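You operate a simulated robot arm through the tools that you are given. There is no shell and no other tool. Be economical: measure what you need, move in short steps, check, and stop when the job is done.

The job below is to be done with a simulated two-armed robot. You get a single attempt, and the scene is never put back.

Task
Pick up the blue flag with one hand, pass it to the other hand and put it on the top of frame two.

Only the result counts: the job must be done as asked and must still hold three seconds after the hand-in. Knocking over, shifting, dropping, spilling or breaking anything else fails it.

Robot
Two 7-joint arms with two-finger grippers on one trunk, on a base that drives. Base frame: it is fixed to the floor where the robot stands at the start and does not move with it; the origin is under the middle of the robot, x ahead of it, y to its left, z up; the surface under the hand at the start is at about z = 0.84. Units: m, degrees, N and s.
The left shoulder is at the start at [0.06, 0.123, 1.02], the right one opposite. With the tool pointing down near the work surface each hand reaches from about 0.34 to 0.8 m from the robot's upright axis, wherever it stands, measured 20 degrees to its own side. Places, roughly: blue flag (8x2x24 cm) [0.7, 0, 1]; top of frame two [-0.5, -2.1, 1.4]. Payload 1.47 kg a hand.
Tool frame (each hand has its own): the origin (TCP) lies between the finger pads and is the grasp point; the fingertips stand 0.016 m ahead of it; z points along the fingers, y is the line along which they close. The gripper opens to 0.087 m. The gripper's body begins 0.055 m behind the TCP.
Orientation is told as [roll, pitch, yaw] about the base's x, y, z axes, in that order, counted from this pose: with the fingers straight down and closing along the base's y, the tool's x points along the base's -x, its y along +y and its z along -z.

Tools
- The arms move only by the tool move_arm. It takes "left_commands", "right_commands" or both (then of equal length, played together; a hand with none holds still); each is a list that holds one entry, the list of rows, each a list of 7 numbers: the shift along the tool's x, y, z in m, then the turn, a rotation vector about the tool's x, y, z in degrees, then the finger opening in m, from 0 to 0.087. In form: [[[x, y, z, ax, ay, az, fingers], ...]]. A call has 1 to 20 rows; each row shifts and turns the commanded pose from where the row before left it, along the tool's axes as they then stand. Each row takes 0.2 s and may step no farther than 0.05 m and 8.6 degrees from the row before; otherwise, or with a gripper value out of range, the whole call is refused. A pose out of reach is approached as far as the arm can. The call stops where the force on the tool passes 40 N (or 10 N more than at its start, if that is more) or the arm is blocked; 0.2 s more then pass. Each finger travels about 0.153 m/s and halts on what it meets, pressing with about 27 N; the grip force reading is that of the motor and also rises with nothing between the fingers. The clock runs only during rows and for 0.2 s after the last one: add rows that do not move to give the fingers time. It gives the time, the measured TCP pose, the force on the tool (base axes), the opening and the grip force at its end, in the units of the frame above (readings bear some noise), with the torque about the TCP (base axes, N m) and any sound that the robot's microphone picked up.
- Cameras (640 x 400 px; columns grow to the right, rows downward): "scene" is now at [0.0958, 0.0066, 1.5893]; the picture's right is [0.07, -1.00, 0.00], its down [-0.62, -0.05, -0.78] and it looks along [0.78, 0.06, -0.63] (base axes); focal length 254 px, centre (320, 200). "left" rides on the left gripper at [0.073, -0.012, -0.09] in its tool frame; the picture's right is [0.16, 0.99, 0.00], its down [-0.72, 0.12, -0.68] and it looks along [-0.67, 0.11, 0.73] (tool axes); focal length 247 px, centre (320, 200). "right" rides on the right gripper at [0.073, 0.012, -0.09] in its tool frame; the picture's right is [-0.16, 0.99, 0.00], its down [-0.72, -0.12, -0.68] and it looks along [-0.67, -0.11, 0.73] (tool axes); focal length 247 px, centre (320, 200). There is no depth. A picture from a camera that has moved, and an enlarged one, comes with that camera's place and axes in the base frame and with its lens.
- get_image(camera): a new picture of that camera. The clock stands still meanwhile.
- lift_body(by): slides the trunk up (or, below 0, down) by that many m; the arms and the scene camera ride with it, the base frame stays. It gives what a move gives, with no picture.
- base_move(legs): drives the robot by 1 to 6 legs, each [ahead, left, turn to the left] in m, m and degrees, along the robot's own axes; the way and the turn of a leg run together, so that a leg with both is an arc; at most 1.5 m and 180 degrees a leg. The arms and the cameras ride along, it lands a little off, and it stops where it bumps. It gives what a move gives.
- turn_head(pan, tilt): turns the head with the scene camera to pan (to the left, within 120 degrees either way) and tilt (down, from -29 to 69), counted from straight ahead of the robot. It gives what a move gives.
- close_up(camera, box): a new picture of the part [left, top, right, bottom] of that camera's present view, enlarged. The clock stands still meanwhile.
- job_done(): hands the job in; it is judged then, once.

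Go step by step. Nothing tells you exact positions but the pictures and the camera data: compare them with the known pose of the tool, close in by small moves and look again before you grip or let go. The budget is 120 turns and 108 pictures, counting those below and the enlarged ones. Unless the task says otherwise, let go and move clear before handing in, and close with one line.

The tools are called after "Request:" by a JSON object that holds its "fn" and its "kwargs". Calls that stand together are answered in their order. move_arm: Moves the arms, as the interface text tells. Its arguments: {"type":"object","properties":{"left_commands":{"type":"array","items":{"type":"array","items":{"type":"array","items":{"type":"number"}}}},"right_commands":{"type":"array","items":{"type":"array","items":{"type":"array","items":{"type":"number"}}}}},"required":[]} The other tools are called the same way: lift_body (by) slides the trunk up or down; base_move (legs) drives the base; turn_head (pan, tilt) turns the head that bears the scene camera; get_image (camera) takes a picture; close_up (camera, box) takes an enlarged picture of a part of a camera's view; job_done () hands the job in.

At the start:

```text
t: 0.0
left_tool_pos: [0.5117, 0.1885, 1.1549]
left_tool_rot: [-0.1, 0.0, 0.0]
left_wrist_force: [-0.5, -0.5, -0.7]
left_moment: [0.01, -0.03, 0.05]
left_gripper_width: 0.0871
left_grip_force: 0.2
right_tool_pos: [0.5832, -0.2135, 1.1769]
right_tool_rot: [0.0, 0.1, 0.0]
right_wrist_force: [0.3, 0.4, 0.4]
right_moment: [-0.02, 0.02, -0.02]
right_gripper_width: 0.0869
right_grip_force: 0.0
trunk travel left (down, up): [-0.175, 0.055]
robot x, y, heading: [-0.0036, 0.0002, -0.2]
head pan, tilt: [4.1, 38.7]
```

scene: 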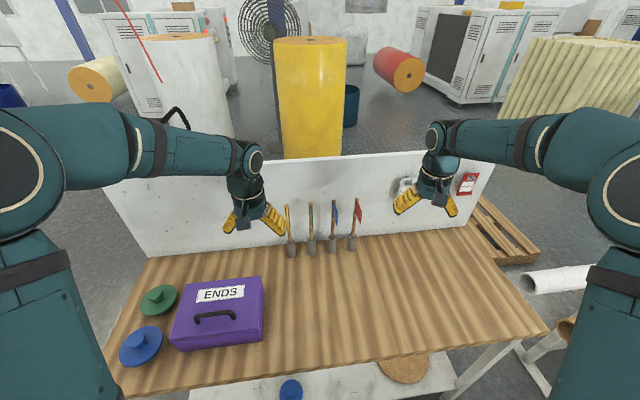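
right: 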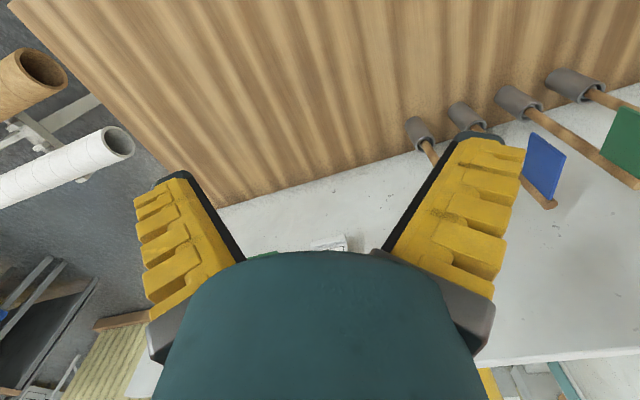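
left: 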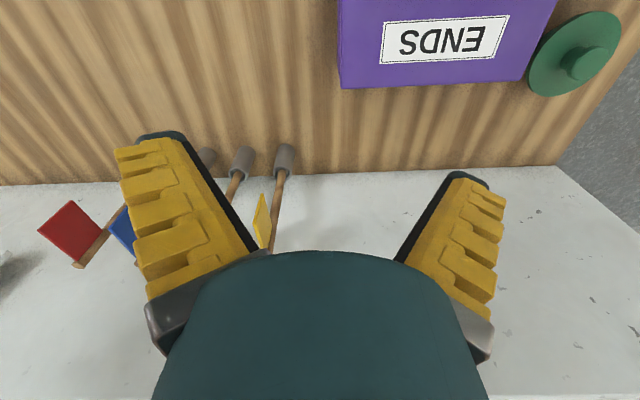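

I see four flags in grey tubes at the back of the table: yellow, green, blue and red from left to right. I'll enlarge them, then look for frame two to the right and behind.

Request:
{"fn": "close_up", "kwargs": {"camera": "scene", "box": [260, 180, 400, 268]}}

Request:
{"fn": "turn_head", "kwargs": {"pan": -100, "tilt": 10}}

Request:
{"fn": "get_image", "kwargs": {"camera": "scene"}}

```text
4.55 times, centred on (330, 224) of scene
camera zoom: at [0.0958, 0.0066, 1.5893], right [0.07, -1.0, 0.0], down [-0.62, -0.05, -0.78], along [0.78, 0.06, -0.63], focal length 1156 px, centre (274, 91)
```

zoom: 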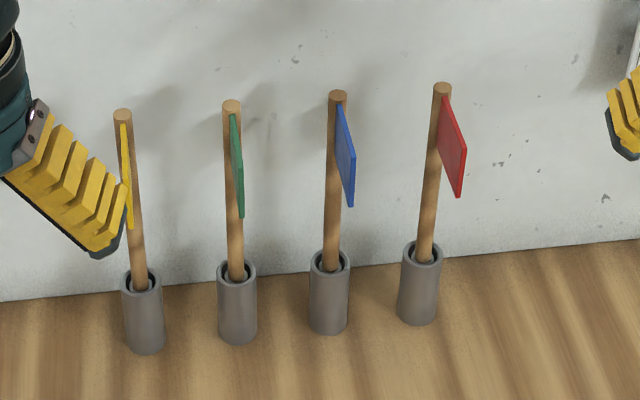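

```text
t: 1.8
left_tool_pos: [0.5127, 0.1889, 1.1537]
left_tool_rot: [0.0, 0.0, 0.0]
left_wrist_force: [-0.9, 0.2, 0.0]
left_moment: [-0.01, 0.05, 0.0]
left_gripper_width: 0.0868
left_grip_force: 0.1
right_tool_pos: [0.5835, -0.2139, 1.1758]
right_tool_rot: [-0.1, 0.0, 0.2]
right_wrist_force: [1.0, -0.7, -0.4]
right_moment: [-0.04, 0.03, 0.0]
right_gripper_width: 0.0873
right_grip_force: 0.0
trunk travel left (down, up): [-0.175, 0.055]
robot x, y, heading: [-0.0013, -0.0023, 0.0]
head pan, tilt: [-100.0, 10.0]
```

```text
103 pictures are left
camera scene: at [-0.006, -0.0912, 1.635], right [-0.98, 0.17, 0.0], down [0.03, 0.17, -0.98], along [-0.17, -0.97, -0.17], focal length 254 px, centre (320, 200)
```

scene: 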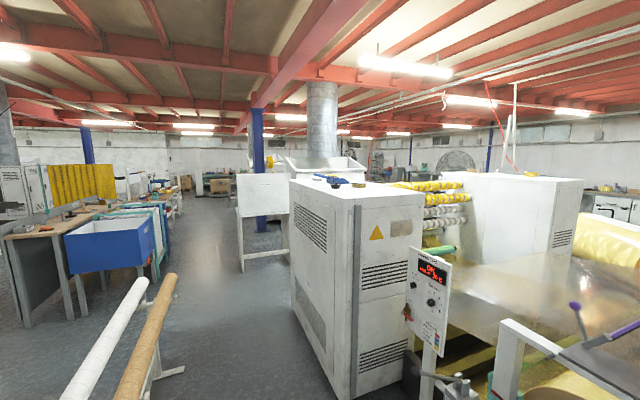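

The tall white cabinet at right-centre matches the given place for frame two. I'll enlarge its top to see what's on it and check its label.

Request:
{"fn": "close_up", "kwargs": {"camera": "scene", "box": [270, 150, 440, 256]}}

Request:
{"fn": "turn_head", "kwargs": {"pan": -118, "tilt": 25}}

Request:
{"fn": "get_image", "kwargs": {"camera": "scene"}}

```text
3.76 times, centred on (355, 203) of scene
camera zoom: at [-0.006, -0.0912, 1.635], right [-0.98, 0.17, 0.0], down [0.03, 0.17, -0.98], along [-0.17, -0.97, -0.17], focal length 958 px, centre (188, 189)
```

zoom: 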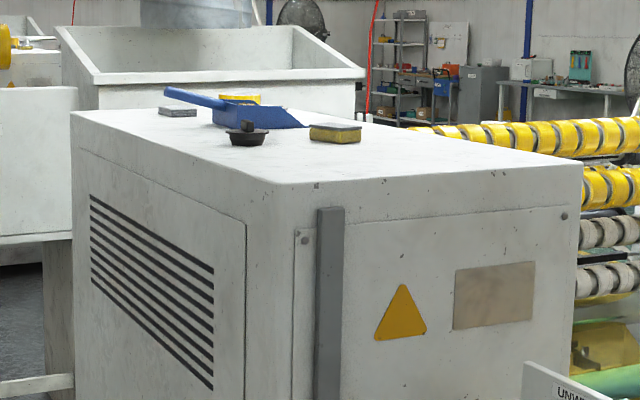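

```text
t: 2.6
left_tool_pos: [0.5137, 0.1893, 1.1534]
left_tool_rot: [0.0, -0.1, -0.1]
left_wrist_force: [-0.1, 0.1, -0.4]
left_moment: [-0.02, 0.04, -0.01]
left_gripper_width: 0.087
left_grip_force: 0.1
right_tool_pos: [0.5833, -0.2144, 1.1762]
right_tool_rot: [0.0, 0.0, -0.1]
right_wrist_force: [-0.1, -0.3, -0.6]
right_moment: [0.04, 0.03, 0.01]
right_gripper_width: 0.087
right_grip_force: 0.1
trunk travel left (down, up): [-0.175, 0.055]
robot x, y, heading: [-0.003, 0.0002, 0.0]
head pan, tilt: [-118.0, 25.0]
```

```text
101 pictures are left
camera scene: at [-0.0331, -0.0809, 1.6107], right [-0.88, 0.47, 0.0], down [0.2, 0.37, -0.91], along [-0.42, -0.8, -0.42], focal length 254 px, centre (320, 200)
```

scene: 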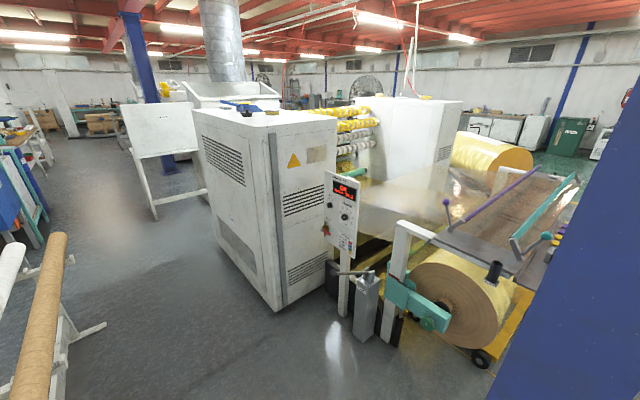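

The cabinet top lies at about (-0.5, -2.1), z 1.4, with a few objects near its far middle, so its near end is free. The blue pole stands at about (0.73, 0.01) with its top near z 1.08. I'll bring the left hand above it with the fingers partly open.

Request:
{"fn": "turn_head", "kwargs": {"pan": 4, "tilt": 38.7}}

Request:
{"fn": "move_arm", "kwargs": {"left_commands": [[[0, 0, -0.04, 0, 0, 0, 0.05], [0, 0, -0.04, 0, 0, 0, 0.05], [-0.03, -0.025, 0, 0, 0, 0, 0.05], [-0.03, -0.025, 0, 0, 0, 0, 0.05], [-0.03, -0.025, 0, 0, 0, 0, 0.05], [-0.03, -0.025, 0, 0, 0, 0, 0.05], [-0.03, -0.025, 0, 0, 0, 0, 0.05], [-0.03, -0.025, 0, 0, 0, 0, 0.05], [-0.03, -0.029, 0, 0, 0, 0, 0.05], [0, 0, 0, 0, 0, 0, 0.05]]]}}

Request:
{"fn": "get_image", "kwargs": {"camera": "left"}}

Request:
{"fn": "get_image", "kwargs": {"camera": "scene"}}

```text
t: 4.6
left_tool_pos: [0.5135, 0.1892, 1.1536]
left_tool_rot: [0.0, 0.1, 0.1]
left_wrist_force: [-0.6, 0.2, -0.1]
left_moment: [-0.02, 0.0, 0.0]
left_gripper_width: 0.0871
left_grip_force: 0.1
right_tool_pos: [0.5842, -0.2137, 1.1766]
right_tool_rot: [0.1, 0.0, 0.0]
right_wrist_force: [-0.4, 0.9, -0.7]
right_moment: [0.04, -0.01, 0.03]
right_gripper_width: 0.0869
right_grip_force: 0.1
trunk travel left (down, up): [-0.175, 0.055]
robot x, y, heading: [0.0045, 0.0009, 0.1]
head pan, tilt: [4.0, 38.7]
```

```text
t: 6.8
left_tool_pos: [0.6988, 0.0183, 1.2265]
left_tool_rot: [0.1, 0.1, 0.0]
left_wrist_force: [0.0, -0.5, -0.2]
left_moment: [-0.04, 0.03, -0.03]
left_gripper_width: 0.0555
left_grip_force: 3.9
left hand out of reach, approached as far as the arm can: row 9
right_tool_pos: [0.5844, -0.2139, 1.1775]
right_tool_rot: [0.0, -0.1, -0.1]
right_wrist_force: [-0.3, 0.4, -1.6]
right_moment: [0.01, 0.0, 0.0]
right_gripper_width: 0.0868
right_grip_force: 0.0
trunk travel left (down, up): [-0.175, 0.055]
robot x, y, heading: [-0.0008, -0.0005, -0.1]
head pan, tilt: [4.0, 38.7]
```

```text
100 pictures are left
camera left: at [0.6276, 0.0067, 1.3168], right [-0.16, 0.99, 0.0], down [0.72, 0.12, 0.68], along [0.67, 0.11, -0.73], focal length 247 px, centre (320, 200)
```

left: 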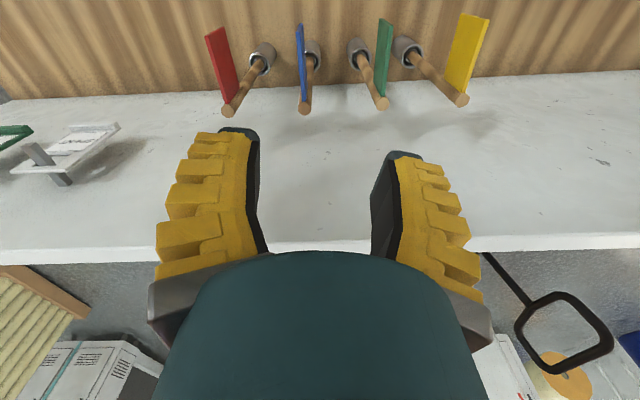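

```text
99 pictures are left
camera scene: at [0.0958, 0.0068, 1.5893], right [0.07, -1.0, 0.0], down [-0.62, -0.04, -0.78], along [0.78, 0.05, -0.63], focal length 254 px, centre (320, 200)
```

scene: 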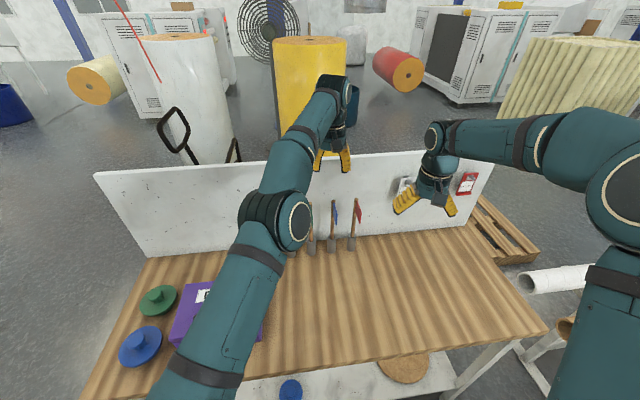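

The blue pole's top is at about (0.726, 0.008), and the back panel stands at x about 0.79, up to z 1.19. Straight down is out of reach this high, so I'll tilt the left tool 20° with its tips forward. That gains reach and keeps the wrist clear of the panel.

Request:
{"fn": "move_arm", "kwargs": {"left_commands": [[[0, 0, 0, 0, -6.7, 0, 0.05], [0, 0, 0, 0, -6.7, 0, 0.05], [0, 0, 0, 0, -6.6, 0, 0.05], [0, 0, 0, 0, 0, 0, 0.05]]]}}

Request:
{"fn": "get_image", "kwargs": {"camera": "left"}}

```text
t: 7.8
left_tool_pos: [0.7013, 0.0172, 1.2264]
left_tool_rot: [0.1, -20.0, 0.1]
left_wrist_force: [0.0, -1.2, 0.3]
left_moment: [-0.02, 0.04, 0.02]
left_gripper_width: 0.0554
left_grip_force: 4.5
right_tool_pos: [0.585, -0.2137, 1.1762]
right_tool_rot: [0.0, 0.0, 0.0]
right_wrist_force: [0.0, -0.3, 0.4]
right_moment: [0.04, 0.0, -0.01]
right_gripper_width: 0.0871
right_grip_force: 0.2
trunk travel left (down, up): [-0.175, 0.055]
robot x, y, heading: [-0.0013, 0.0008, -0.0]
head pan, tilt: [4.0, 38.7]
```

```text
98 pictures are left
camera left: at [0.6024, 0.0062, 1.2856], right [-0.15, 0.99, -0.05], down [0.45, 0.12, 0.89], along [0.88, 0.11, -0.46], focal length 247 px, centre (320, 200)
```

left: 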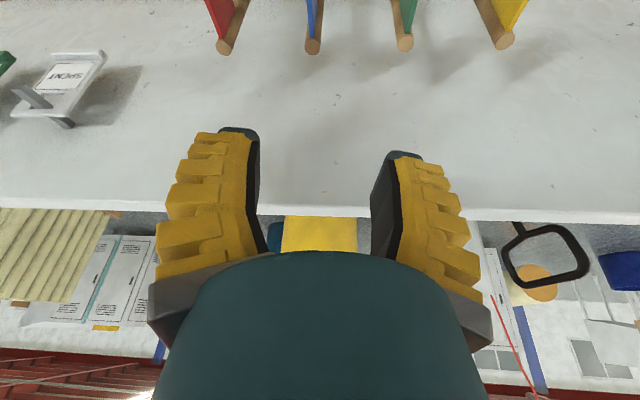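

Both views put the pole at about (0.725, 0.008). I'll come down to just above its top and check again.

Request:
{"fn": "move_arm", "kwargs": {"left_commands": [[[0, -0.009, 0, 0, 0, 0, 0.05], [0.006, 0, 0.039, 0, 0, 0, 0.05], [0.006, 0, 0.039, 0, 0, 0, 0.05], [0.005, 0, 0.037, 0, 0, 0, 0.05], [0, 0, 0, 0, 0, 0, 0.05]]]}}

Request:
{"fn": "get_image", "kwargs": {"camera": "left"}}

Request:
{"fn": "close_up", "kwargs": {"camera": "scene", "box": [260, 160, 400, 248]}}

```text
t: 9.0
left_tool_pos: [0.7222, 0.0057, 1.1096]
left_tool_rot: [-0.1, -19.9, 0.0]
left_wrist_force: [-0.1, -0.1, 0.6]
left_moment: [0.0, -0.02, 0.02]
left_gripper_width: 0.0556
left_grip_force: 3.9
right_tool_pos: [0.5826, -0.2139, 1.177]
right_tool_rot: [0.1, 0.1, 0.0]
right_wrist_force: [1.0, 0.2, -0.4]
right_moment: [0.02, -0.02, -0.02]
right_gripper_width: 0.0869
right_grip_force: 0.0
trunk travel left (down, up): [-0.175, 0.055]
robot x, y, heading: [0.0011, 0.0016, 0.0]
head pan, tilt: [4.0, 38.7]
```

```text
97 pictures are left
camera left: at [0.6236, -0.0056, 1.169], right [-0.15, 0.99, -0.05], down [0.45, 0.12, 0.89], along [0.88, 0.11, -0.46], focal length 247 px, centre (320, 200)
```

left: 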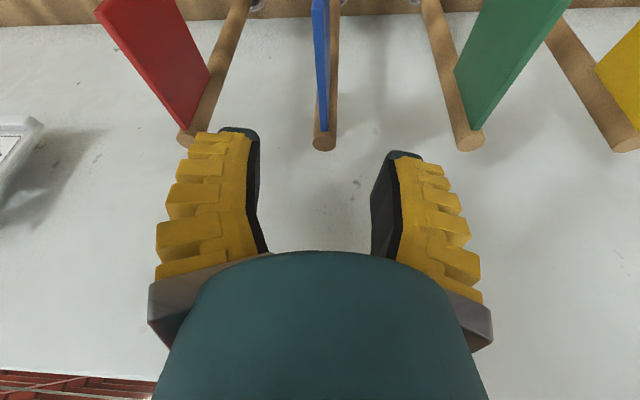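

```text
4.55 times, centred on (330, 204) of scene
camera zoom: at [0.095, 0.0065, 1.5894], right [0.07, -1.0, 0.0], down [-0.62, -0.04, -0.78], along [0.78, 0.05, -0.62], focal length 1156 px, centre (274, 182)
```

zoom: 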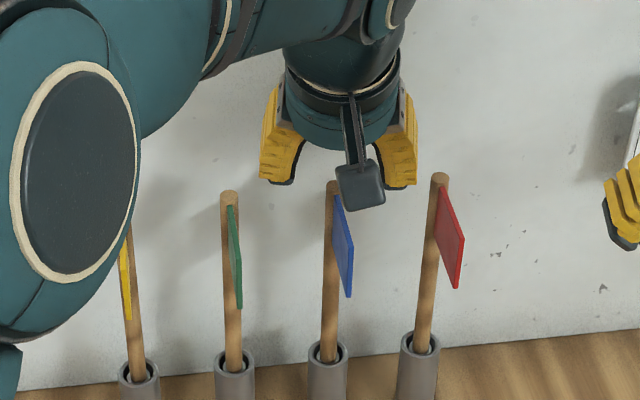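

The pole sits centred between the fingers, with its top at z about 1.08. I'll narrow the opening to clear the neighbours, lower to z 1.053 and close.

Request:
{"fn": "move_arm", "kwargs": {"left_commands": [[[-0.002, 0.001, 0, 0, 0, 0, 0.035], [0, 0, 0, 0, 0, 0, 0.035], [0.005, 0, 0.014, 0, 0, 0, 0.035], [0.005, 0, 0.014, 0, 0, 0, 0.035], [0.005, 0, 0.013, 0, 0, 0, 0.035], [0.004, 0, 0.013, 0, 0, 0, 0.035], [0, 0, 0, 0, 0, 0, 0.035]]]}}

Request:
{"fn": "get_image", "kwargs": {"camera": "left"}}

Request:
{"fn": "close_up", "kwargs": {"camera": "scene", "box": [260, 160, 400, 248]}}

```text
t: 10.6
left_tool_pos: [0.7261, 0.0083, 1.0547]
left_tool_rot: [0.0, -20.0, 0.0]
left_wrist_force: [-0.2, 0.3, -0.9]
left_moment: [0.02, -0.05, 0.01]
left_gripper_width: 0.0408
left_grip_force: 4.3
right_tool_pos: [0.5829, -0.2152, 1.1765]
right_tool_rot: [0.0, 0.0, 0.0]
right_wrist_force: [-0.4, 0.1, 0.6]
right_moment: [0.0, -0.01, -0.01]
right_gripper_width: 0.087
right_grip_force: 0.0
trunk travel left (down, up): [-0.175, 0.055]
robot x, y, heading: [0.002, -0.0049, 0.1]
head pan, tilt: [4.0, 38.7]
```

```text
95 pictures are left
camera left: at [0.6266, -0.0033, 1.115], right [-0.15, 0.99, -0.05], down [0.45, 0.12, 0.89], along [0.88, 0.11, -0.46], focal length 247 px, centre (320, 200)
```

left: 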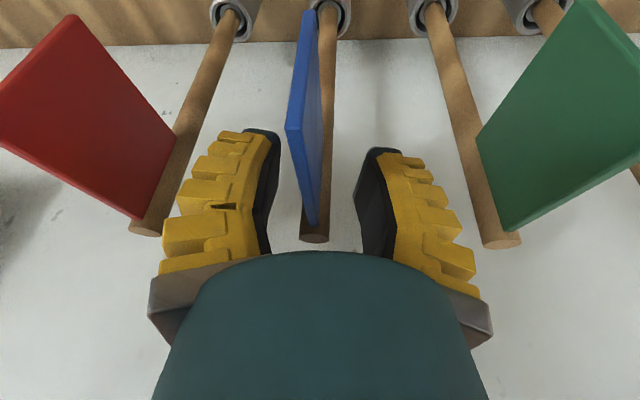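

```text
4.55 times, centred on (330, 204) of scene
camera zoom: at [0.0956, 0.0064, 1.5893], right [0.07, -1.0, 0.0], down [-0.62, -0.04, -0.78], along [0.78, 0.05, -0.63], focal length 1156 px, centre (274, 182)
```

zoom: 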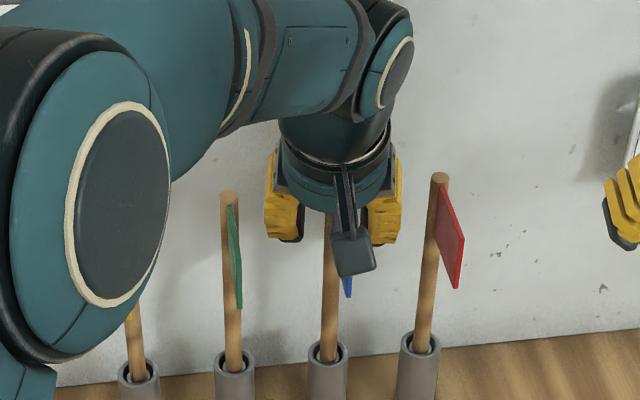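

The pole and the cloth's root are between the pads, and the neighbours are clear. Closing now, then a straight lift.

Request:
{"fn": "move_arm", "kwargs": {"left_commands": [[[0, 0, 0, 0, 0, 0, 0.0], [0, 0, 0, 0, 0, 0, 0.0], [0, 0, 0, 0, 0, 0, 0.0], [0, 0, 0, 0, 0, 0, 0.0]]]}}

Request:
{"fn": "get_image", "kwargs": {"camera": "left"}}

```text
t: 11.6
left_tool_pos: [0.7253, 0.0091, 1.055]
left_tool_rot: [0.1, -20.0, 0.0]
left_wrist_force: [0.2, 0.7, -0.4]
left_moment: [-0.01, 0.01, 0.01]
left_gripper_width: 0.006
left_grip_force: 27.2
right_tool_pos: [0.5829, -0.2146, 1.1767]
right_tool_rot: [0.0, 0.0, 0.0]
right_wrist_force: [0.1, -0.5, 0.5]
right_moment: [0.0, 0.03, 0.01]
right_gripper_width: 0.087
right_grip_force: 0.1
trunk travel left (down, up): [-0.175, 0.055]
robot x, y, heading: [-0.0004, 0.0011, -0.1]
head pan, tilt: [4.0, 38.7]
```

```text
93 pictures are left
camera left: at [0.6267, -0.0034, 1.1151], right [-0.15, 0.99, -0.05], down [0.45, 0.12, 0.89], along [0.88, 0.11, -0.46], focal length 247 px, centre (320, 200)
```

left: 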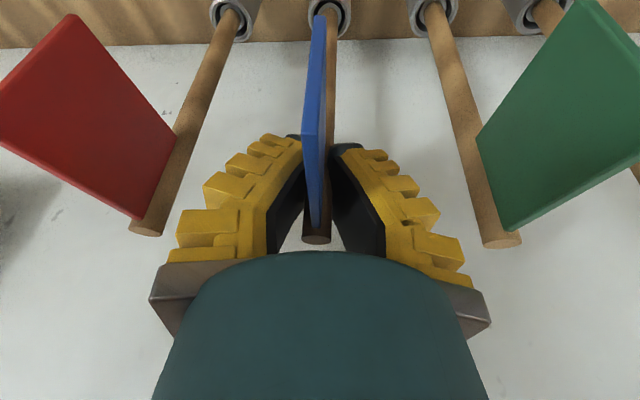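

The opening reads 6 mm, with the pole and cloth between the tips. I'll lift a little to test the hold.

Request:
{"fn": "move_arm", "kwargs": {"left_commands": [[[-0.005, 0, -0.0141, 0, 0, 0, 0.0], [-0.005, 0, -0.0141, 0, 0, 0, 0.0], [0, 0, 0, 0, 0, 0, 0.0]]]}}

Request:
{"fn": "get_image", "kwargs": {"camera": "left"}}

Request:
{"fn": "close_up", "kwargs": {"camera": "scene", "box": [260, 160, 400, 248]}}

```text
t: 12.4
left_tool_pos: [0.7259, 0.0089, 1.0842]
left_tool_rot: [0.1, -20.0, -0.1]
left_wrist_force: [0.6, -0.1, -0.2]
left_moment: [-0.02, 0.0, 0.04]
left_gripper_width: 0.0059
left_grip_force: 26.5
right_tool_pos: [0.5841, -0.2132, 1.177]
right_tool_rot: [0.0, 0.0, -0.1]
right_wrist_force: [-1.2, 0.0, -0.3]
right_moment: [-0.02, 0.04, -0.03]
right_gripper_width: 0.087
right_grip_force: 0.0
trunk travel left (down, up): [-0.175, 0.055]
robot x, y, heading: [-0.0014, 0.0024, -0.1]
head pan, tilt: [4.0, 38.7]
```

```text
92 pictures are left
camera left: at [0.6259, -0.003, 1.1438], right [-0.15, 0.99, -0.05], down [0.45, 0.12, 0.89], along [0.88, 0.11, -0.46], focal length 247 px, centre (320, 200)
```

left: 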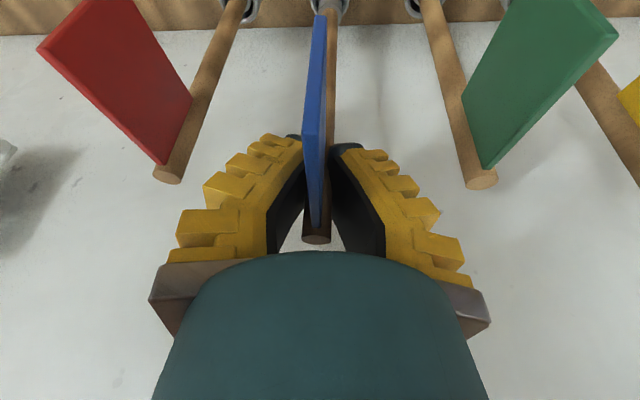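

```text
4.55 times, centred on (330, 204) of scene
camera zoom: at [0.0959, 0.0064, 1.5893], right [0.07, -1.0, 0.0], down [-0.62, -0.04, -0.78], along [0.78, 0.05, -0.63], focal length 1156 px, centre (274, 182)
```

zoom: 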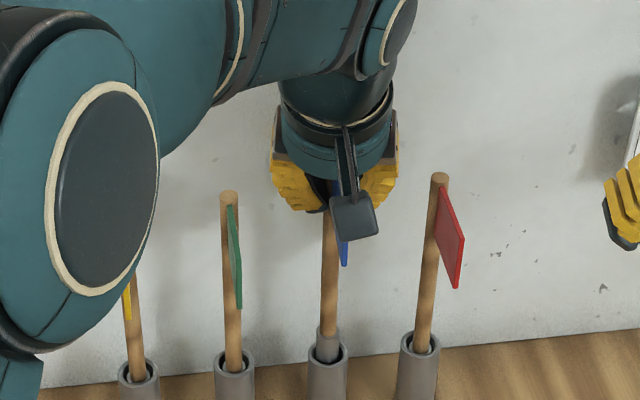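

The flag rises with the hand, and a grey collar at its foot is coming out of the tube. I'll lift it fully clear and draw it back towards the robot.

Request:
{"fn": "move_arm", "kwargs": {"left_commands": [[[-0.0103, 0, -0.0282, 0, 0, 0, 0.0], [-0.0103, 0, -0.0282, 0, 0, 0, 0.0], [-0.0103, 0, -0.0282, 0, 0, 0, 0.0], [-0.0103, 0, -0.0282, 0, 0, 0, 0.0], [-0.0103, 0, -0.0282, 0, 0, 0, 0.0], [0.0282, 0, -0.0103, 0, 0, 0, 0.0], [0.0282, 0, -0.0103, 0, 0, 0, 0.0], [0.0282, 0, -0.0103, 0, 0, 0, 0.0], [0.0282, 0, -0.0103, 0, 0, 0, 0.0], [0.0282, 0.02, -0.0103, 0, 0, 0, 0.0], [0.0282, 0.02, -0.0103, 0, 0, 0, 0.0], [0, 0, 0, 0, 0, 0, 0.0]]]}}

Request:
{"fn": "get_image", "kwargs": {"camera": "left"}}

Request:
{"fn": "get_image", "kwargs": {"camera": "scene"}}

Request:
{"fn": "get_image", "kwargs": {"camera": "right"}}

```text
t: 15.0
left_tool_pos: [0.5442, 0.0476, 1.2347]
left_tool_rot: [-0.1, -20.1, -0.1]
left_wrist_force: [0.3, 0.8, -0.3]
left_moment: [0.01, -0.02, -0.01]
left_gripper_width: 0.006
left_grip_force: 26.9
right_tool_pos: [0.5841, -0.2157, 1.1759]
right_tool_rot: [0.1, 0.1, 0.0]
right_wrist_force: [0.4, 0.2, -0.4]
right_moment: [0.06, 0.02, 0.0]
right_gripper_width: 0.0871
right_grip_force: 0.0
trunk travel left (down, up): [-0.175, 0.055]
robot x, y, heading: [0.002, -0.0011, -0.2]
head pan, tilt: [4.0, 38.7]
```

```text
90 pictures are left
camera left: at [0.4456, 0.0358, 1.2948], right [-0.15, 0.99, -0.05], down [0.45, 0.12, 0.89], along [0.88, 0.11, -0.46], focal length 247 px, centre (320, 200)
```

left: 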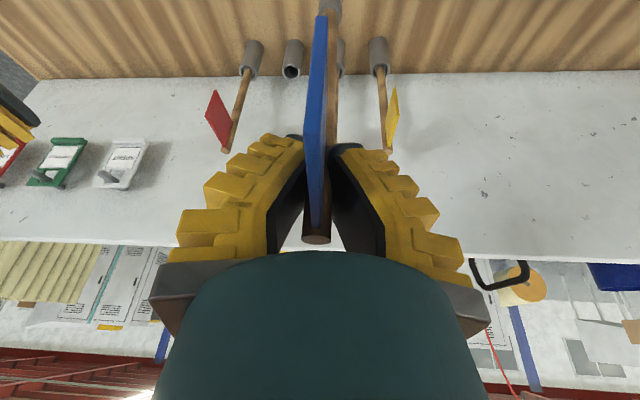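

```text
89 pictures are left
camera scene: at [0.0969, 0.0058, 1.5892], right [0.07, -1.0, 0.0], down [-0.62, -0.04, -0.78], along [0.78, 0.05, -0.63], focal length 254 px, centre (320, 200)
```

scene: 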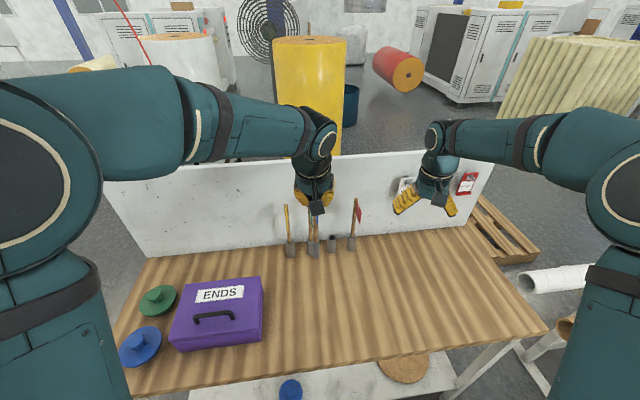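

```text
88 pictures are left
camera right: at [0.5105, -0.2025, 1.2653], right [0.16, 0.99, 0.0], down [0.72, -0.12, 0.68], along [0.67, -0.11, -0.73], focal length 247 px, centre (320, 200)
```

right: 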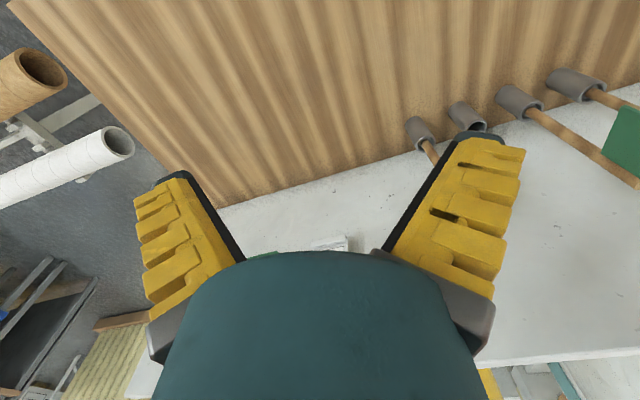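

The flag hangs upright in the left hand at about (0.544, 0.048), and its bare pole spans about z 1.05–1.20. I'll turn the right hand so it points left (+y) and closes along x, ready to take the lower pole.

Request:
{"fn": "move_arm", "kwargs": {"right_commands": [[[0, -0.03, 0, 0, 0, 0, 0.087], [0, -0.03, 0, 0, 0, 0, 0.087], [0, 0, 0, 0, 0, 8.2, 0.087], [0, 0, 0, 0, 0, 8.2, 0.087], [0, 0, 0, 0, 0, 8.2, 0.087], [0, 0, 0, 0, 0, 8.2, 0.087], [0, 0, 0, 0, 0, 8.2, 0.087], [0, 0, 0, 0, 0, 8.2, 0.087], [0, 0, 0, 0, 0, 8.2, 0.087], [0, 0, 0, 0, 0, 8.2, 0.087], [0, 0, 0, 0, 0, 8.2, 0.087], [0, 0, 0, 0, 0, 8.2, 0.087], [0, 0, 0, 0, 0, 8.0, 0.087], [0, 0, 0, 0, 0, 0, 0.087]]]}}

```text
t: 18.0
left_tool_pos: [0.5452, 0.0482, 1.2354]
left_tool_rot: [0.0, -20.1, 0.0]
left_wrist_force: [-0.7, -0.8, 0.2]
left_moment: [0.0, -0.01, -0.02]
left_gripper_width: 0.0062
left_grip_force: 27.2
right_tool_pos: [0.5835, -0.2744, 1.1765]
right_tool_rot: [0.0, 0.0, -90.0]
right_wrist_force: [1.1, -0.1, -0.8]
right_moment: [-0.01, -0.01, 0.0]
right_gripper_width: 0.0869
right_grip_force: 0.1
trunk travel left (down, up): [-0.175, 0.055]
robot x, y, heading: [0.0043, -0.0027, 0.0]
head pan, tilt: [4.0, 38.7]
```

Yaw is done. Before the handover I'll test whether this tool-down pose reaches the cabinet's height of about z 1.43.

Request:
{"fn": "move_arm", "kwargs": {"right_commands": [[[0, 0, -0.05, 0, 0, 0, 0.087], [0, 0, -0.05, 0, 0, 0, 0.087], [0, 0, -0.05, 0, 0, 0, 0.087], [0, 0, -0.05, 0, 0, 0, 0.087], [0, 0, -0.05, 0, 0, 0, 0.087], [0, 0, 0, 0, 0, 0, 0.087]]]}}

```text
t: 19.4
left_tool_pos: [0.5442, 0.048, 1.2358]
left_tool_rot: [0.0, -20.0, 0.0]
left_wrist_force: [-1.0, -0.2, -0.8]
left_moment: [0.02, 0.02, 0.0]
left_gripper_width: 0.0062
left_grip_force: 27.0
right_tool_pos: [0.5815, -0.2753, 1.4268]
right_tool_rot: [-0.1, 0.0, -89.9]
right_wrist_force: [-0.2, 0.0, -0.2]
right_moment: [0.0, 0.0, -0.01]
right_gripper_width: 0.087
right_grip_force: 0.1
trunk travel left (down, up): [-0.175, 0.055]
robot x, y, heading: [0.0001, -0.0012, -0.3]
head pan, tilt: [4.0, 38.7]
```

The reach is good: x 0.58 at z 1.43, with the trunk's lift still in hand. Now I'll go down to z about 1.13 and tilt the right hand to point left.

Request:
{"fn": "move_arm", "kwargs": {"right_commands": [[[0, 0, 0.05, 0, 0, 0, 0.087], [0, 0, 0.05, 0, 0, 0, 0.087], [0, 0, 0.05, 0, 0, 0, 0.087], [0, 0, 0.05, 0, 0, 0, 0.087], [0, 0, 0.05, 0, 0, 0, 0.087], [0, 0, 0.045, 0, 0, 0, 0.087], [0, 0, 0, 0, 8.2, 0, 0.087], [0, 0, 0, 0, 8.2, 0, 0.087], [0, 0, 0, 0, 8.2, 0, 0.087], [0, 0, 0, 0, 8.2, 0, 0.087], [0, 0, 0, 0, 8.2, 0, 0.087], [0, 0, 0, 0, 8.2, 0, 0.087], [0, 0, 0, 0, 8.2, 0, 0.087], [0, 0, 0, 0, 8.2, 0, 0.087], [0, 0, 0, 0, 8.2, 0, 0.087], [0, 0, 0, 0, 8.2, 0, 0.087], [0, 0, 0, 0, 8.0, 0, 0.087], [0, 0, 0, 0, 0, 0, 0.087]]]}}

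Request:
{"fn": "get_image", "kwargs": {"camera": "scene"}}

Request:
{"fn": "get_image", "kwargs": {"camera": "right"}}

```text
t: 23.2
left_tool_pos: [0.544, 0.0485, 1.2355]
left_tool_rot: [0.0, -20.0, 0.0]
left_wrist_force: [-0.2, 0.3, 0.0]
left_moment: [-0.01, 0.01, 0.01]
left_gripper_width: 0.0061
left_grip_force: 27.6
right_tool_pos: [0.5828, -0.2741, 1.1321]
right_tool_rot: [157.8, 89.9, 67.8]
right_wrist_force: [0.0, -0.2, 0.8]
right_moment: [0.02, -0.01, -0.02]
right_gripper_width: 0.0871
right_grip_force: 0.0
trunk travel left (down, up): [-0.175, 0.055]
robot x, y, heading: [-0.001, 0.0004, 0.1]
head pan, tilt: [4.0, 38.7]
```

```text
87 pictures are left
camera scene: at [0.0955, 0.0067, 1.5893], right [0.07, -1.0, 0.0], down [-0.62, -0.04, -0.78], along [0.78, 0.05, -0.63], focal length 254 px, centre (320, 200)
```

scene: 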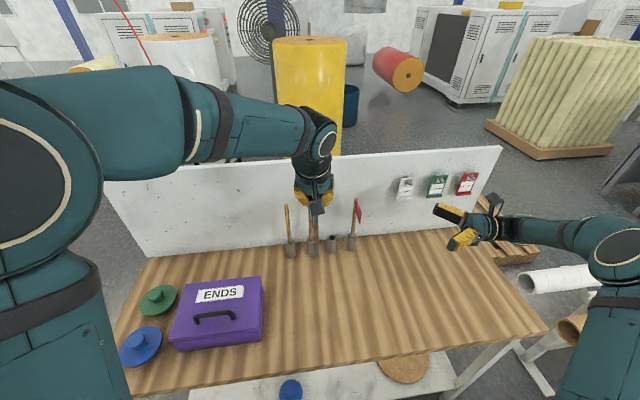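

```text
86 pictures are left
camera right: at [0.5942, -0.3629, 1.2039], right [0.99, 0.0, -0.16], down [-0.12, -0.68, -0.72], along [-0.11, 0.73, -0.67], focal length 247 px, centre (320, 200)
```

right: 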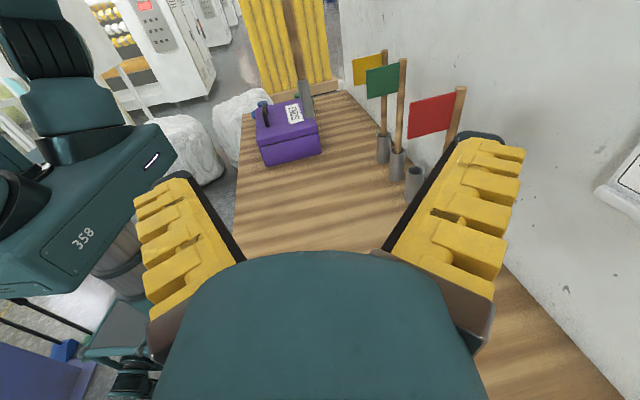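

The collar of the held flag shows in the right camera near (305, 95). I'll enlarge it to locate the pole.

Request:
{"fn": "close_up", "kwargs": {"camera": "right", "box": [230, 0, 390, 100]}}

Request:
{"fn": "close_up", "kwargs": {"camera": "scene", "box": [270, 150, 430, 250]}}

```text
4.00 times, centred on (310, 50) of right
camera zoom: at [0.5942, -0.3629, 1.2039], right [0.99, 0.0, -0.16], down [-0.12, -0.68, -0.72], along [-0.11, 0.73, -0.67], focal length 988 px, centre (360, 800)
```

zoom: 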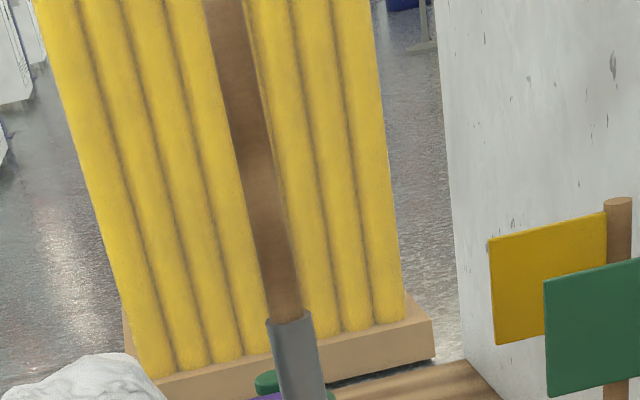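

```text
4.00 times, centred on (350, 200) of scene
camera zoom: at [0.0955, 0.0067, 1.5893], right [0.07, -1.0, 0.0], down [-0.62, -0.04, -0.78], along [0.78, 0.05, -0.63], focal length 1017 px, centre (200, 200)
```

zoom: 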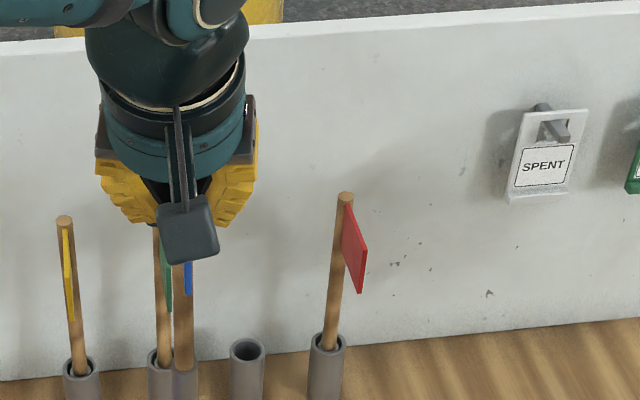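

The bare pole runs from z 1.085 to 1.205 at x 0.546, y 0.048. I'll line the right hand up at x 0.546, z 1.137 and bring it most of the way.

Request:
{"fn": "move_arm", "kwargs": {"right_commands": [[[0.005, -0.037, 0, 0, 0, 0, 0.06], [0, 0, 0.045, 0, 0, 0, 0.06], [0, 0, 0.045, 0, 0, 0, 0.06], [0, 0, 0.045, 0, 0, 0, 0.06], [0, 0, 0.045, 0, 0, 0, 0.06], [0, 0, 0.045, 0, 0, 0, 0.06], [0, 0, 0.02, 0, 0, 0, 0.06], [0, 0, 0, 0, 0, 0, 0.06]]]}}

Request:
{"fn": "get_image", "kwargs": {"camera": "right"}}

Request:
{"fn": "close_up", "kwargs": {"camera": "scene", "box": [270, 150, 430, 250]}}

```text
t: 25.0
left_tool_pos: [0.5436, 0.0481, 1.2359]
left_tool_rot: [0.0, -20.1, 0.0]
left_wrist_force: [-0.2, -0.3, -0.4]
left_moment: [0.02, -0.03, 0.01]
left_gripper_width: 0.0062
left_grip_force: 27.1
right_tool_pos: [0.5487, -0.0281, 1.1378]
right_tool_rot: [-142.9, 90.0, 127.1]
right_wrist_force: [-0.2, 0.1, -0.7]
right_moment: [-0.02, 0.02, 0.02]
right_gripper_width: 0.0646
right_grip_force: 3.7
trunk travel left (down, up): [-0.175, 0.055]
robot x, y, heading: [0.0022, -0.0047, 0.1]
head pan, tilt: [4.0, 38.7]
```

```text
83 pictures are left
camera right: at [0.5584, -0.1176, 1.2091], right [0.99, 0.0, -0.16], down [-0.12, -0.68, -0.72], along [-0.11, 0.73, -0.67], focal length 247 px, centre (320, 200)
```

right: 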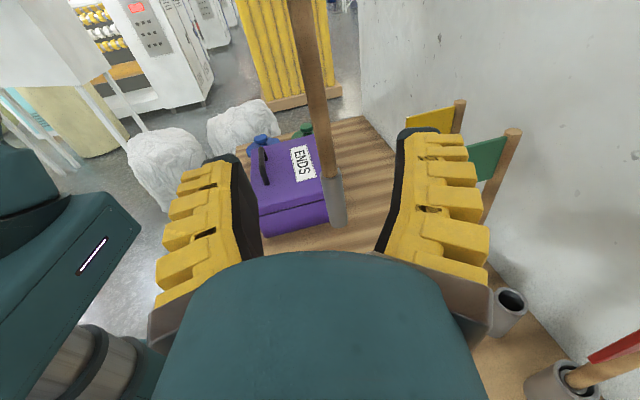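

```text
4.00 times, centred on (350, 200) of scene
camera zoom: at [0.0958, 0.0063, 1.5893], right [0.07, -1.0, 0.0], down [-0.62, -0.04, -0.78], along [0.78, 0.05, -0.63], focal length 1017 px, centre (200, 200)
```

zoom: 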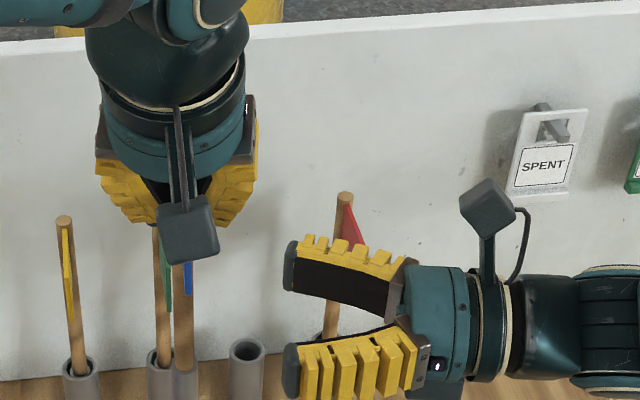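

The pole is centred between the open fingers. I'll go the last 7.5 cm in small steps.

Request:
{"fn": "move_arm", "kwargs": {"right_commands": [[[0, -0.002, 0.02, 0, 0, 0, 0.06], [0, 0, 0.02, 0, 0, 0, 0.06], [0, 0, 0.02, 0, 0, 0, 0.06], [0, 0, 0.016, 0, 0, 0, 0.06], [0, 0, 0, 0, 0, 0, 0.06]]]}}

Request:
{"fn": "get_image", "kwargs": {"camera": "right"}}

Request:
{"fn": "close_up", "kwargs": {"camera": "scene", "box": [270, 150, 430, 250]}}

```text
t: 26.2
left_tool_pos: [0.5446, 0.0489, 1.2365]
left_tool_rot: [-0.1, -20.0, 0.1]
left_wrist_force: [-0.6, 0.1, 0.0]
left_moment: [-0.01, 0.02, -0.02]
left_gripper_width: 0.0062
left_grip_force: 27.1
right_tool_pos: [0.5452, 0.0491, 1.1371]
right_tool_rot: [-114.3, 90.0, 155.6]
right_wrist_force: [-0.5, -0.2, -0.7]
right_moment: [-0.02, 0.02, -0.02]
right_gripper_width: 0.0647
right_grip_force: 3.0
trunk travel left (down, up): [-0.175, 0.055]
robot x, y, heading: [0.0017, -0.0015, 0.1]
head pan, tilt: [4.0, 38.7]
```

```text
81 pictures are left
camera right: at [0.5557, -0.0405, 1.2099], right [0.99, 0.0, -0.16], down [-0.12, -0.68, -0.72], along [-0.11, 0.73, -0.67], focal length 247 px, centre (320, 200)
```

right: 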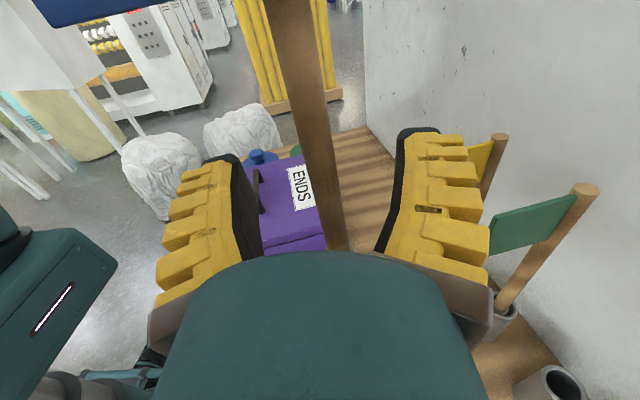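

```text
4.00 times, centred on (350, 200) of scene
camera zoom: at [0.0958, 0.0062, 1.5893], right [0.07, -1.0, 0.0], down [-0.62, -0.04, -0.78], along [0.78, 0.05, -0.63], focal length 1017 px, centre (200, 200)
```

zoom: 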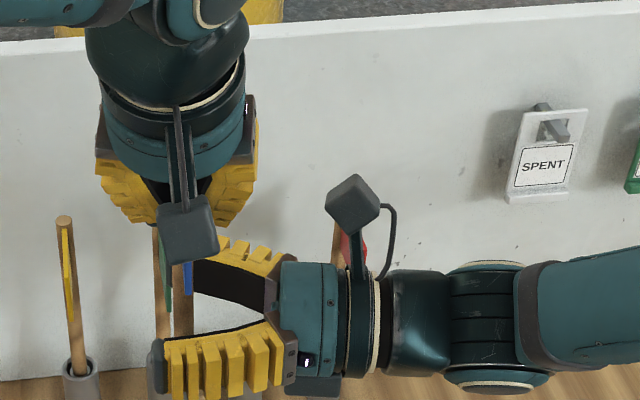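

The pole is between the right pads at the TCP. Closing the right hand while the left keeps its hold.

Request:
{"fn": "move_arm", "kwargs": {"right_commands": [[[0, 0, 0, 0, 0, 0, 0.0], [0, 0, 0, 0, 0, 0, 0.0], [0, 0, 0, 0, 0, 0, 0.0], [0, 0, 0, 0, 0, 0, 0.0]]]}}

Request:
{"fn": "get_image", "kwargs": {"camera": "right"}}

Request:
{"fn": "get_image", "kwargs": {"camera": "left"}}

```text
t: 27.2
left_tool_pos: [0.5447, 0.0479, 1.2354]
left_tool_rot: [0.0, -20.1, 0.0]
left_wrist_force: [-2.9, -4.4, 1.1]
left_moment: [-0.31, 0.17, 0.01]
left_gripper_width: 0.006
left_grip_force: 26.8
right_tool_pos: [0.5453, 0.0489, 1.1372]
right_tool_rot: [-161.2, 90.0, 108.9]
right_wrist_force: [2.5, 5.7, -0.7]
right_moment: [-0.13, 0.1, 0.0]
right_gripper_width: 0.0058
right_grip_force: 26.9
trunk travel left (down, up): [-0.175, 0.055]
robot x, y, heading: [0.0007, -0.0033, -0.4]
head pan, tilt: [4.0, 38.7]
```

```text
79 pictures are left
camera right: at [0.5552, -0.0401, 1.2101], right [0.99, 0.0, -0.16], down [-0.11, -0.68, -0.72], along [-0.11, 0.73, -0.67], focal length 247 px, centre (320, 200)
```

right: 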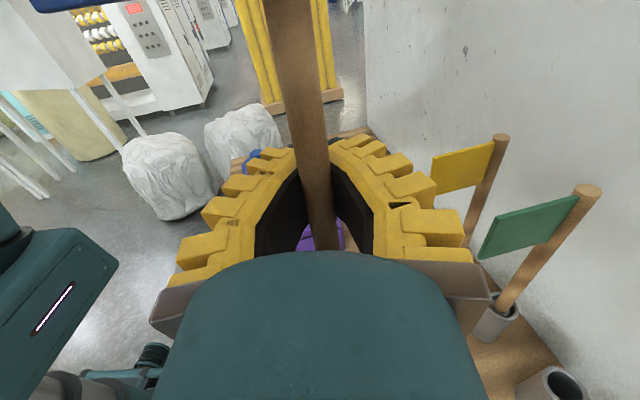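

```text
78 pictures are left
camera left: at [0.4454, 0.0362, 1.2955], right [-0.15, 0.99, -0.05], down [0.45, 0.12, 0.89], along [0.88, 0.11, -0.46], focal length 247 px, centre (320, 200)
```

left: 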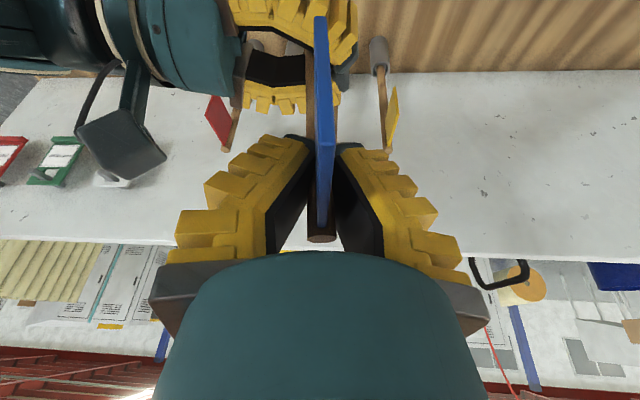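

The wrist forces show both hands holding the flag. The left hand now opens and withdraws straight back along its axis.

Request:
{"fn": "move_arm", "kwargs": {"left_commands": [[[0, 0, 0, 0, 0, 0, 0.05], [0, 0, 0, 0, 0, 0, 0.05], [0, 0, -0.02, 0, 0, 0, 0.05], [0, 0, -0.03, 0, 0, 0, 0.05], [0, 0, -0.04, 0, 0, 0, 0.05], [0, 0, -0.04, 0, 0, 0, 0.05], [0, 0.03, 0, 0, 0, 0, 0.05], [0, 0.04, 0, 0, 0, 0, 0.05], [0, 0.04, 0, 0, 0, 0, 0.05], [0, 0.04, 0, 0, 0, 0, 0.05], [0, 0, 0, 0, 0, 0, 0.05]]]}}

Request:
{"fn": "get_image", "kwargs": {"camera": "scene"}}

Request:
{"fn": "get_image", "kwargs": {"camera": "right"}}

```text
t: 29.6
left_tool_pos: [0.5023, 0.2003, 1.3582]
left_tool_rot: [-0.1, -20.1, 0.0]
left_wrist_force: [0.8, -0.2, -0.4]
left_moment: [0.01, 0.0, 0.01]
left_gripper_width: 0.0553
left_grip_force: 3.7
right_tool_pos: [0.5457, 0.0475, 1.1372]
right_tool_rot: [-150.6, 90.0, 119.4]
right_wrist_force: [0.1, -0.5, -0.3]
right_moment: [0.0, 0.01, 0.0]
right_gripper_width: 0.0
right_grip_force: 27.6
trunk travel left (down, up): [-0.175, 0.055]
robot x, y, heading: [0.0033, 0.0008, 0.2]
head pan, tilt: [4.0, 38.7]
```

```text
77 pictures are left
camera scene: at [0.0961, 0.0056, 1.5892], right [0.07, -1.0, 0.0], down [-0.62, -0.04, -0.78], along [0.78, 0.05, -0.63], focal length 254 px, centre (320, 200)
```

scene: 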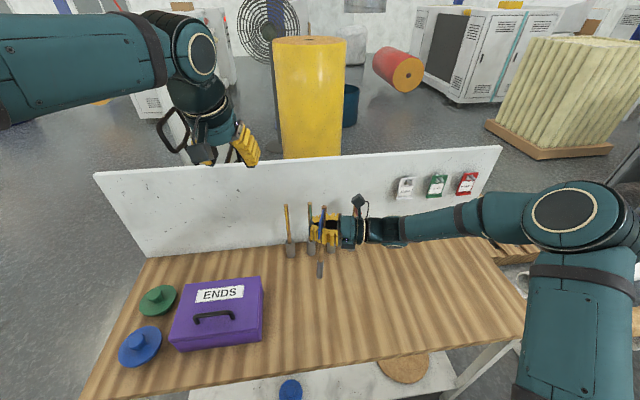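

```text
76 pictures are left
camera right: at [0.5559, -0.0413, 1.2098], right [0.99, 0.0, -0.16], down [-0.12, -0.68, -0.72], along [-0.11, 0.73, -0.67], focal length 247 px, centre (320, 200)
```

right: 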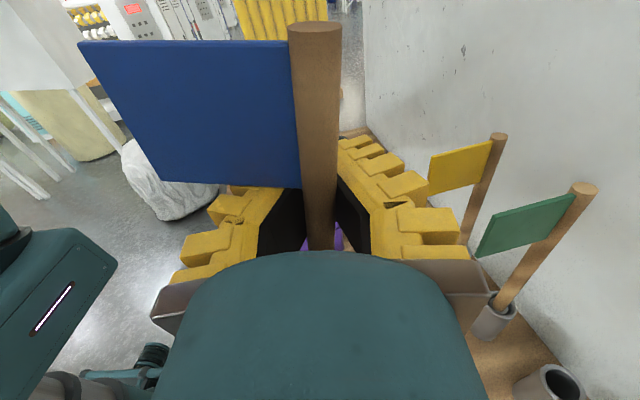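

The flag slid down about 6 cm when the left hand let go, and the right opening now reads 0. The cloth seems to be resting on the right fingers, so I'll look closely before moving anything.

Request:
{"fn": "close_up", "kwargs": {"camera": "right", "box": [160, 120, 480, 320]}}

Request:
{"fn": "close_up", "kwargs": {"camera": "scene", "box": [280, 190, 392, 290]}}

Request:
{"fn": "get_image", "kwargs": {"camera": "left"}}

```text
2.00 times, centred on (320, 220) of right
camera zoom: at [0.5559, -0.0413, 1.2098], right [0.99, 0.0, -0.16], down [-0.12, -0.68, -0.72], along [-0.11, 0.73, -0.67], focal length 494 px, centre (320, 160)
```

zoom: 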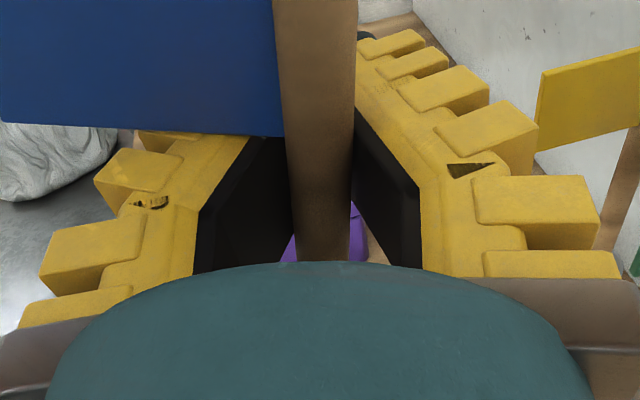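

```text
4.00 times, centred on (336, 240) of scene
camera zoom: at [0.0961, 0.0056, 1.5892], right [0.07, -1.0, 0.0], down [-0.62, -0.04, -0.78], along [0.78, 0.05, -0.63], focal length 1017 px, centre (256, 40)
```

zoom: 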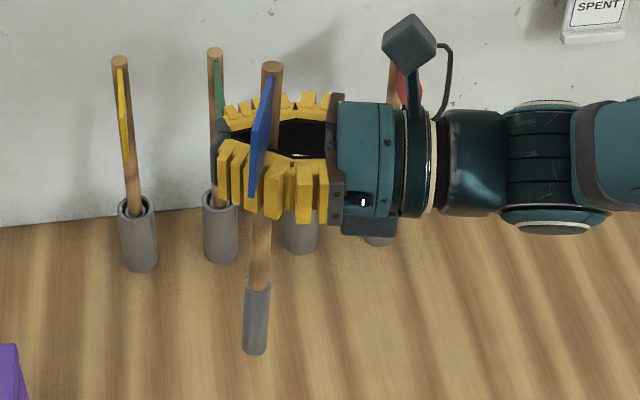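

```text
73 pictures are left
camera left: at [0.4034, 0.1886, 1.4178], right [-0.15, 0.99, -0.05], down [0.45, 0.12, 0.89], along [0.88, 0.11, -0.46], focal length 247 px, centre (320, 200)
```

left: 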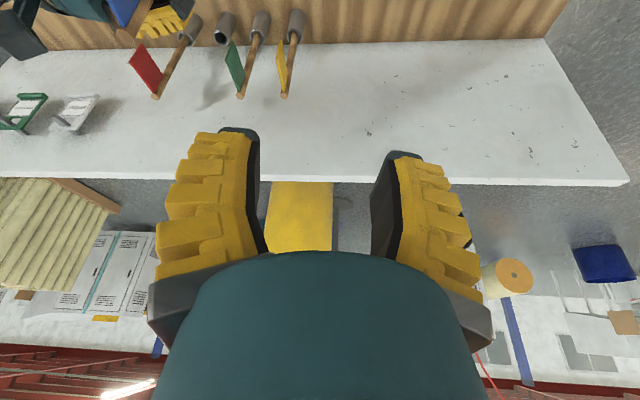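

The pole slipped about 2 cm into the cavity of the right fingers, so it's caged there and hanging by the cloth rather than clamped. I'll have the left hand pinch the cloth plate, then regrip with the right along the pole, so first I'll look more closely at the cloth.

Request:
{"fn": "close_up", "kwargs": {"camera": "scene", "box": [305, 195, 369, 280]}}

Request:
{"fn": "close_up", "kwargs": {"camera": "left", "box": [60, 0, 220, 80]}}

```text
4.71 times, centred on (337, 238) of scene
camera zoom: at [0.0961, 0.0056, 1.5892], right [0.07, -1.0, 0.0], down [-0.62, -0.04, -0.78], along [0.78, 0.05, -0.63], focal length 1197 px, centre (240, 24)
```

zoom: 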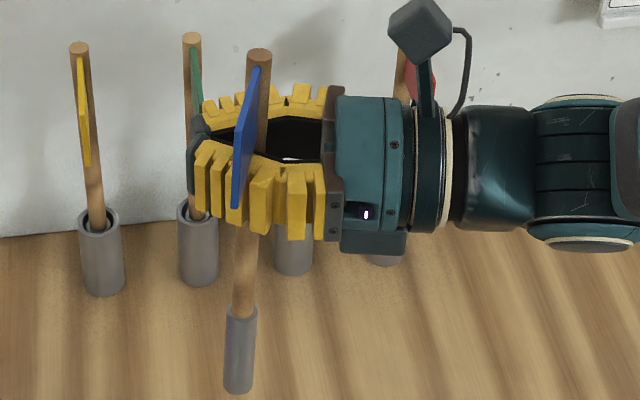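

```text
4.00 times, centred on (140, 40) of left
camera zoom: at [0.4034, 0.1886, 1.4178], right [-0.15, 0.99, -0.05], down [0.45, 0.12, 0.89], along [0.88, 0.11, -0.46], focal length 988 px, centre (1040, 840)
```

zoom: 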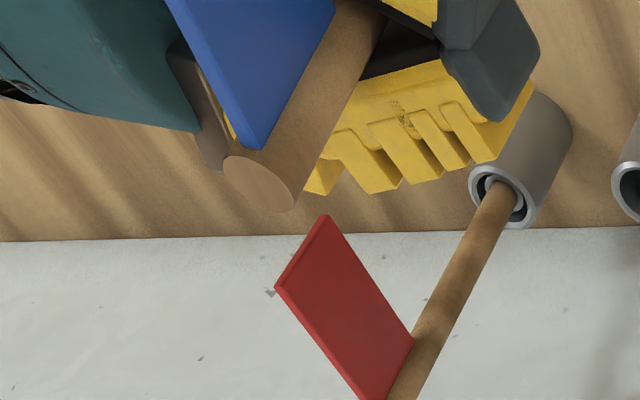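

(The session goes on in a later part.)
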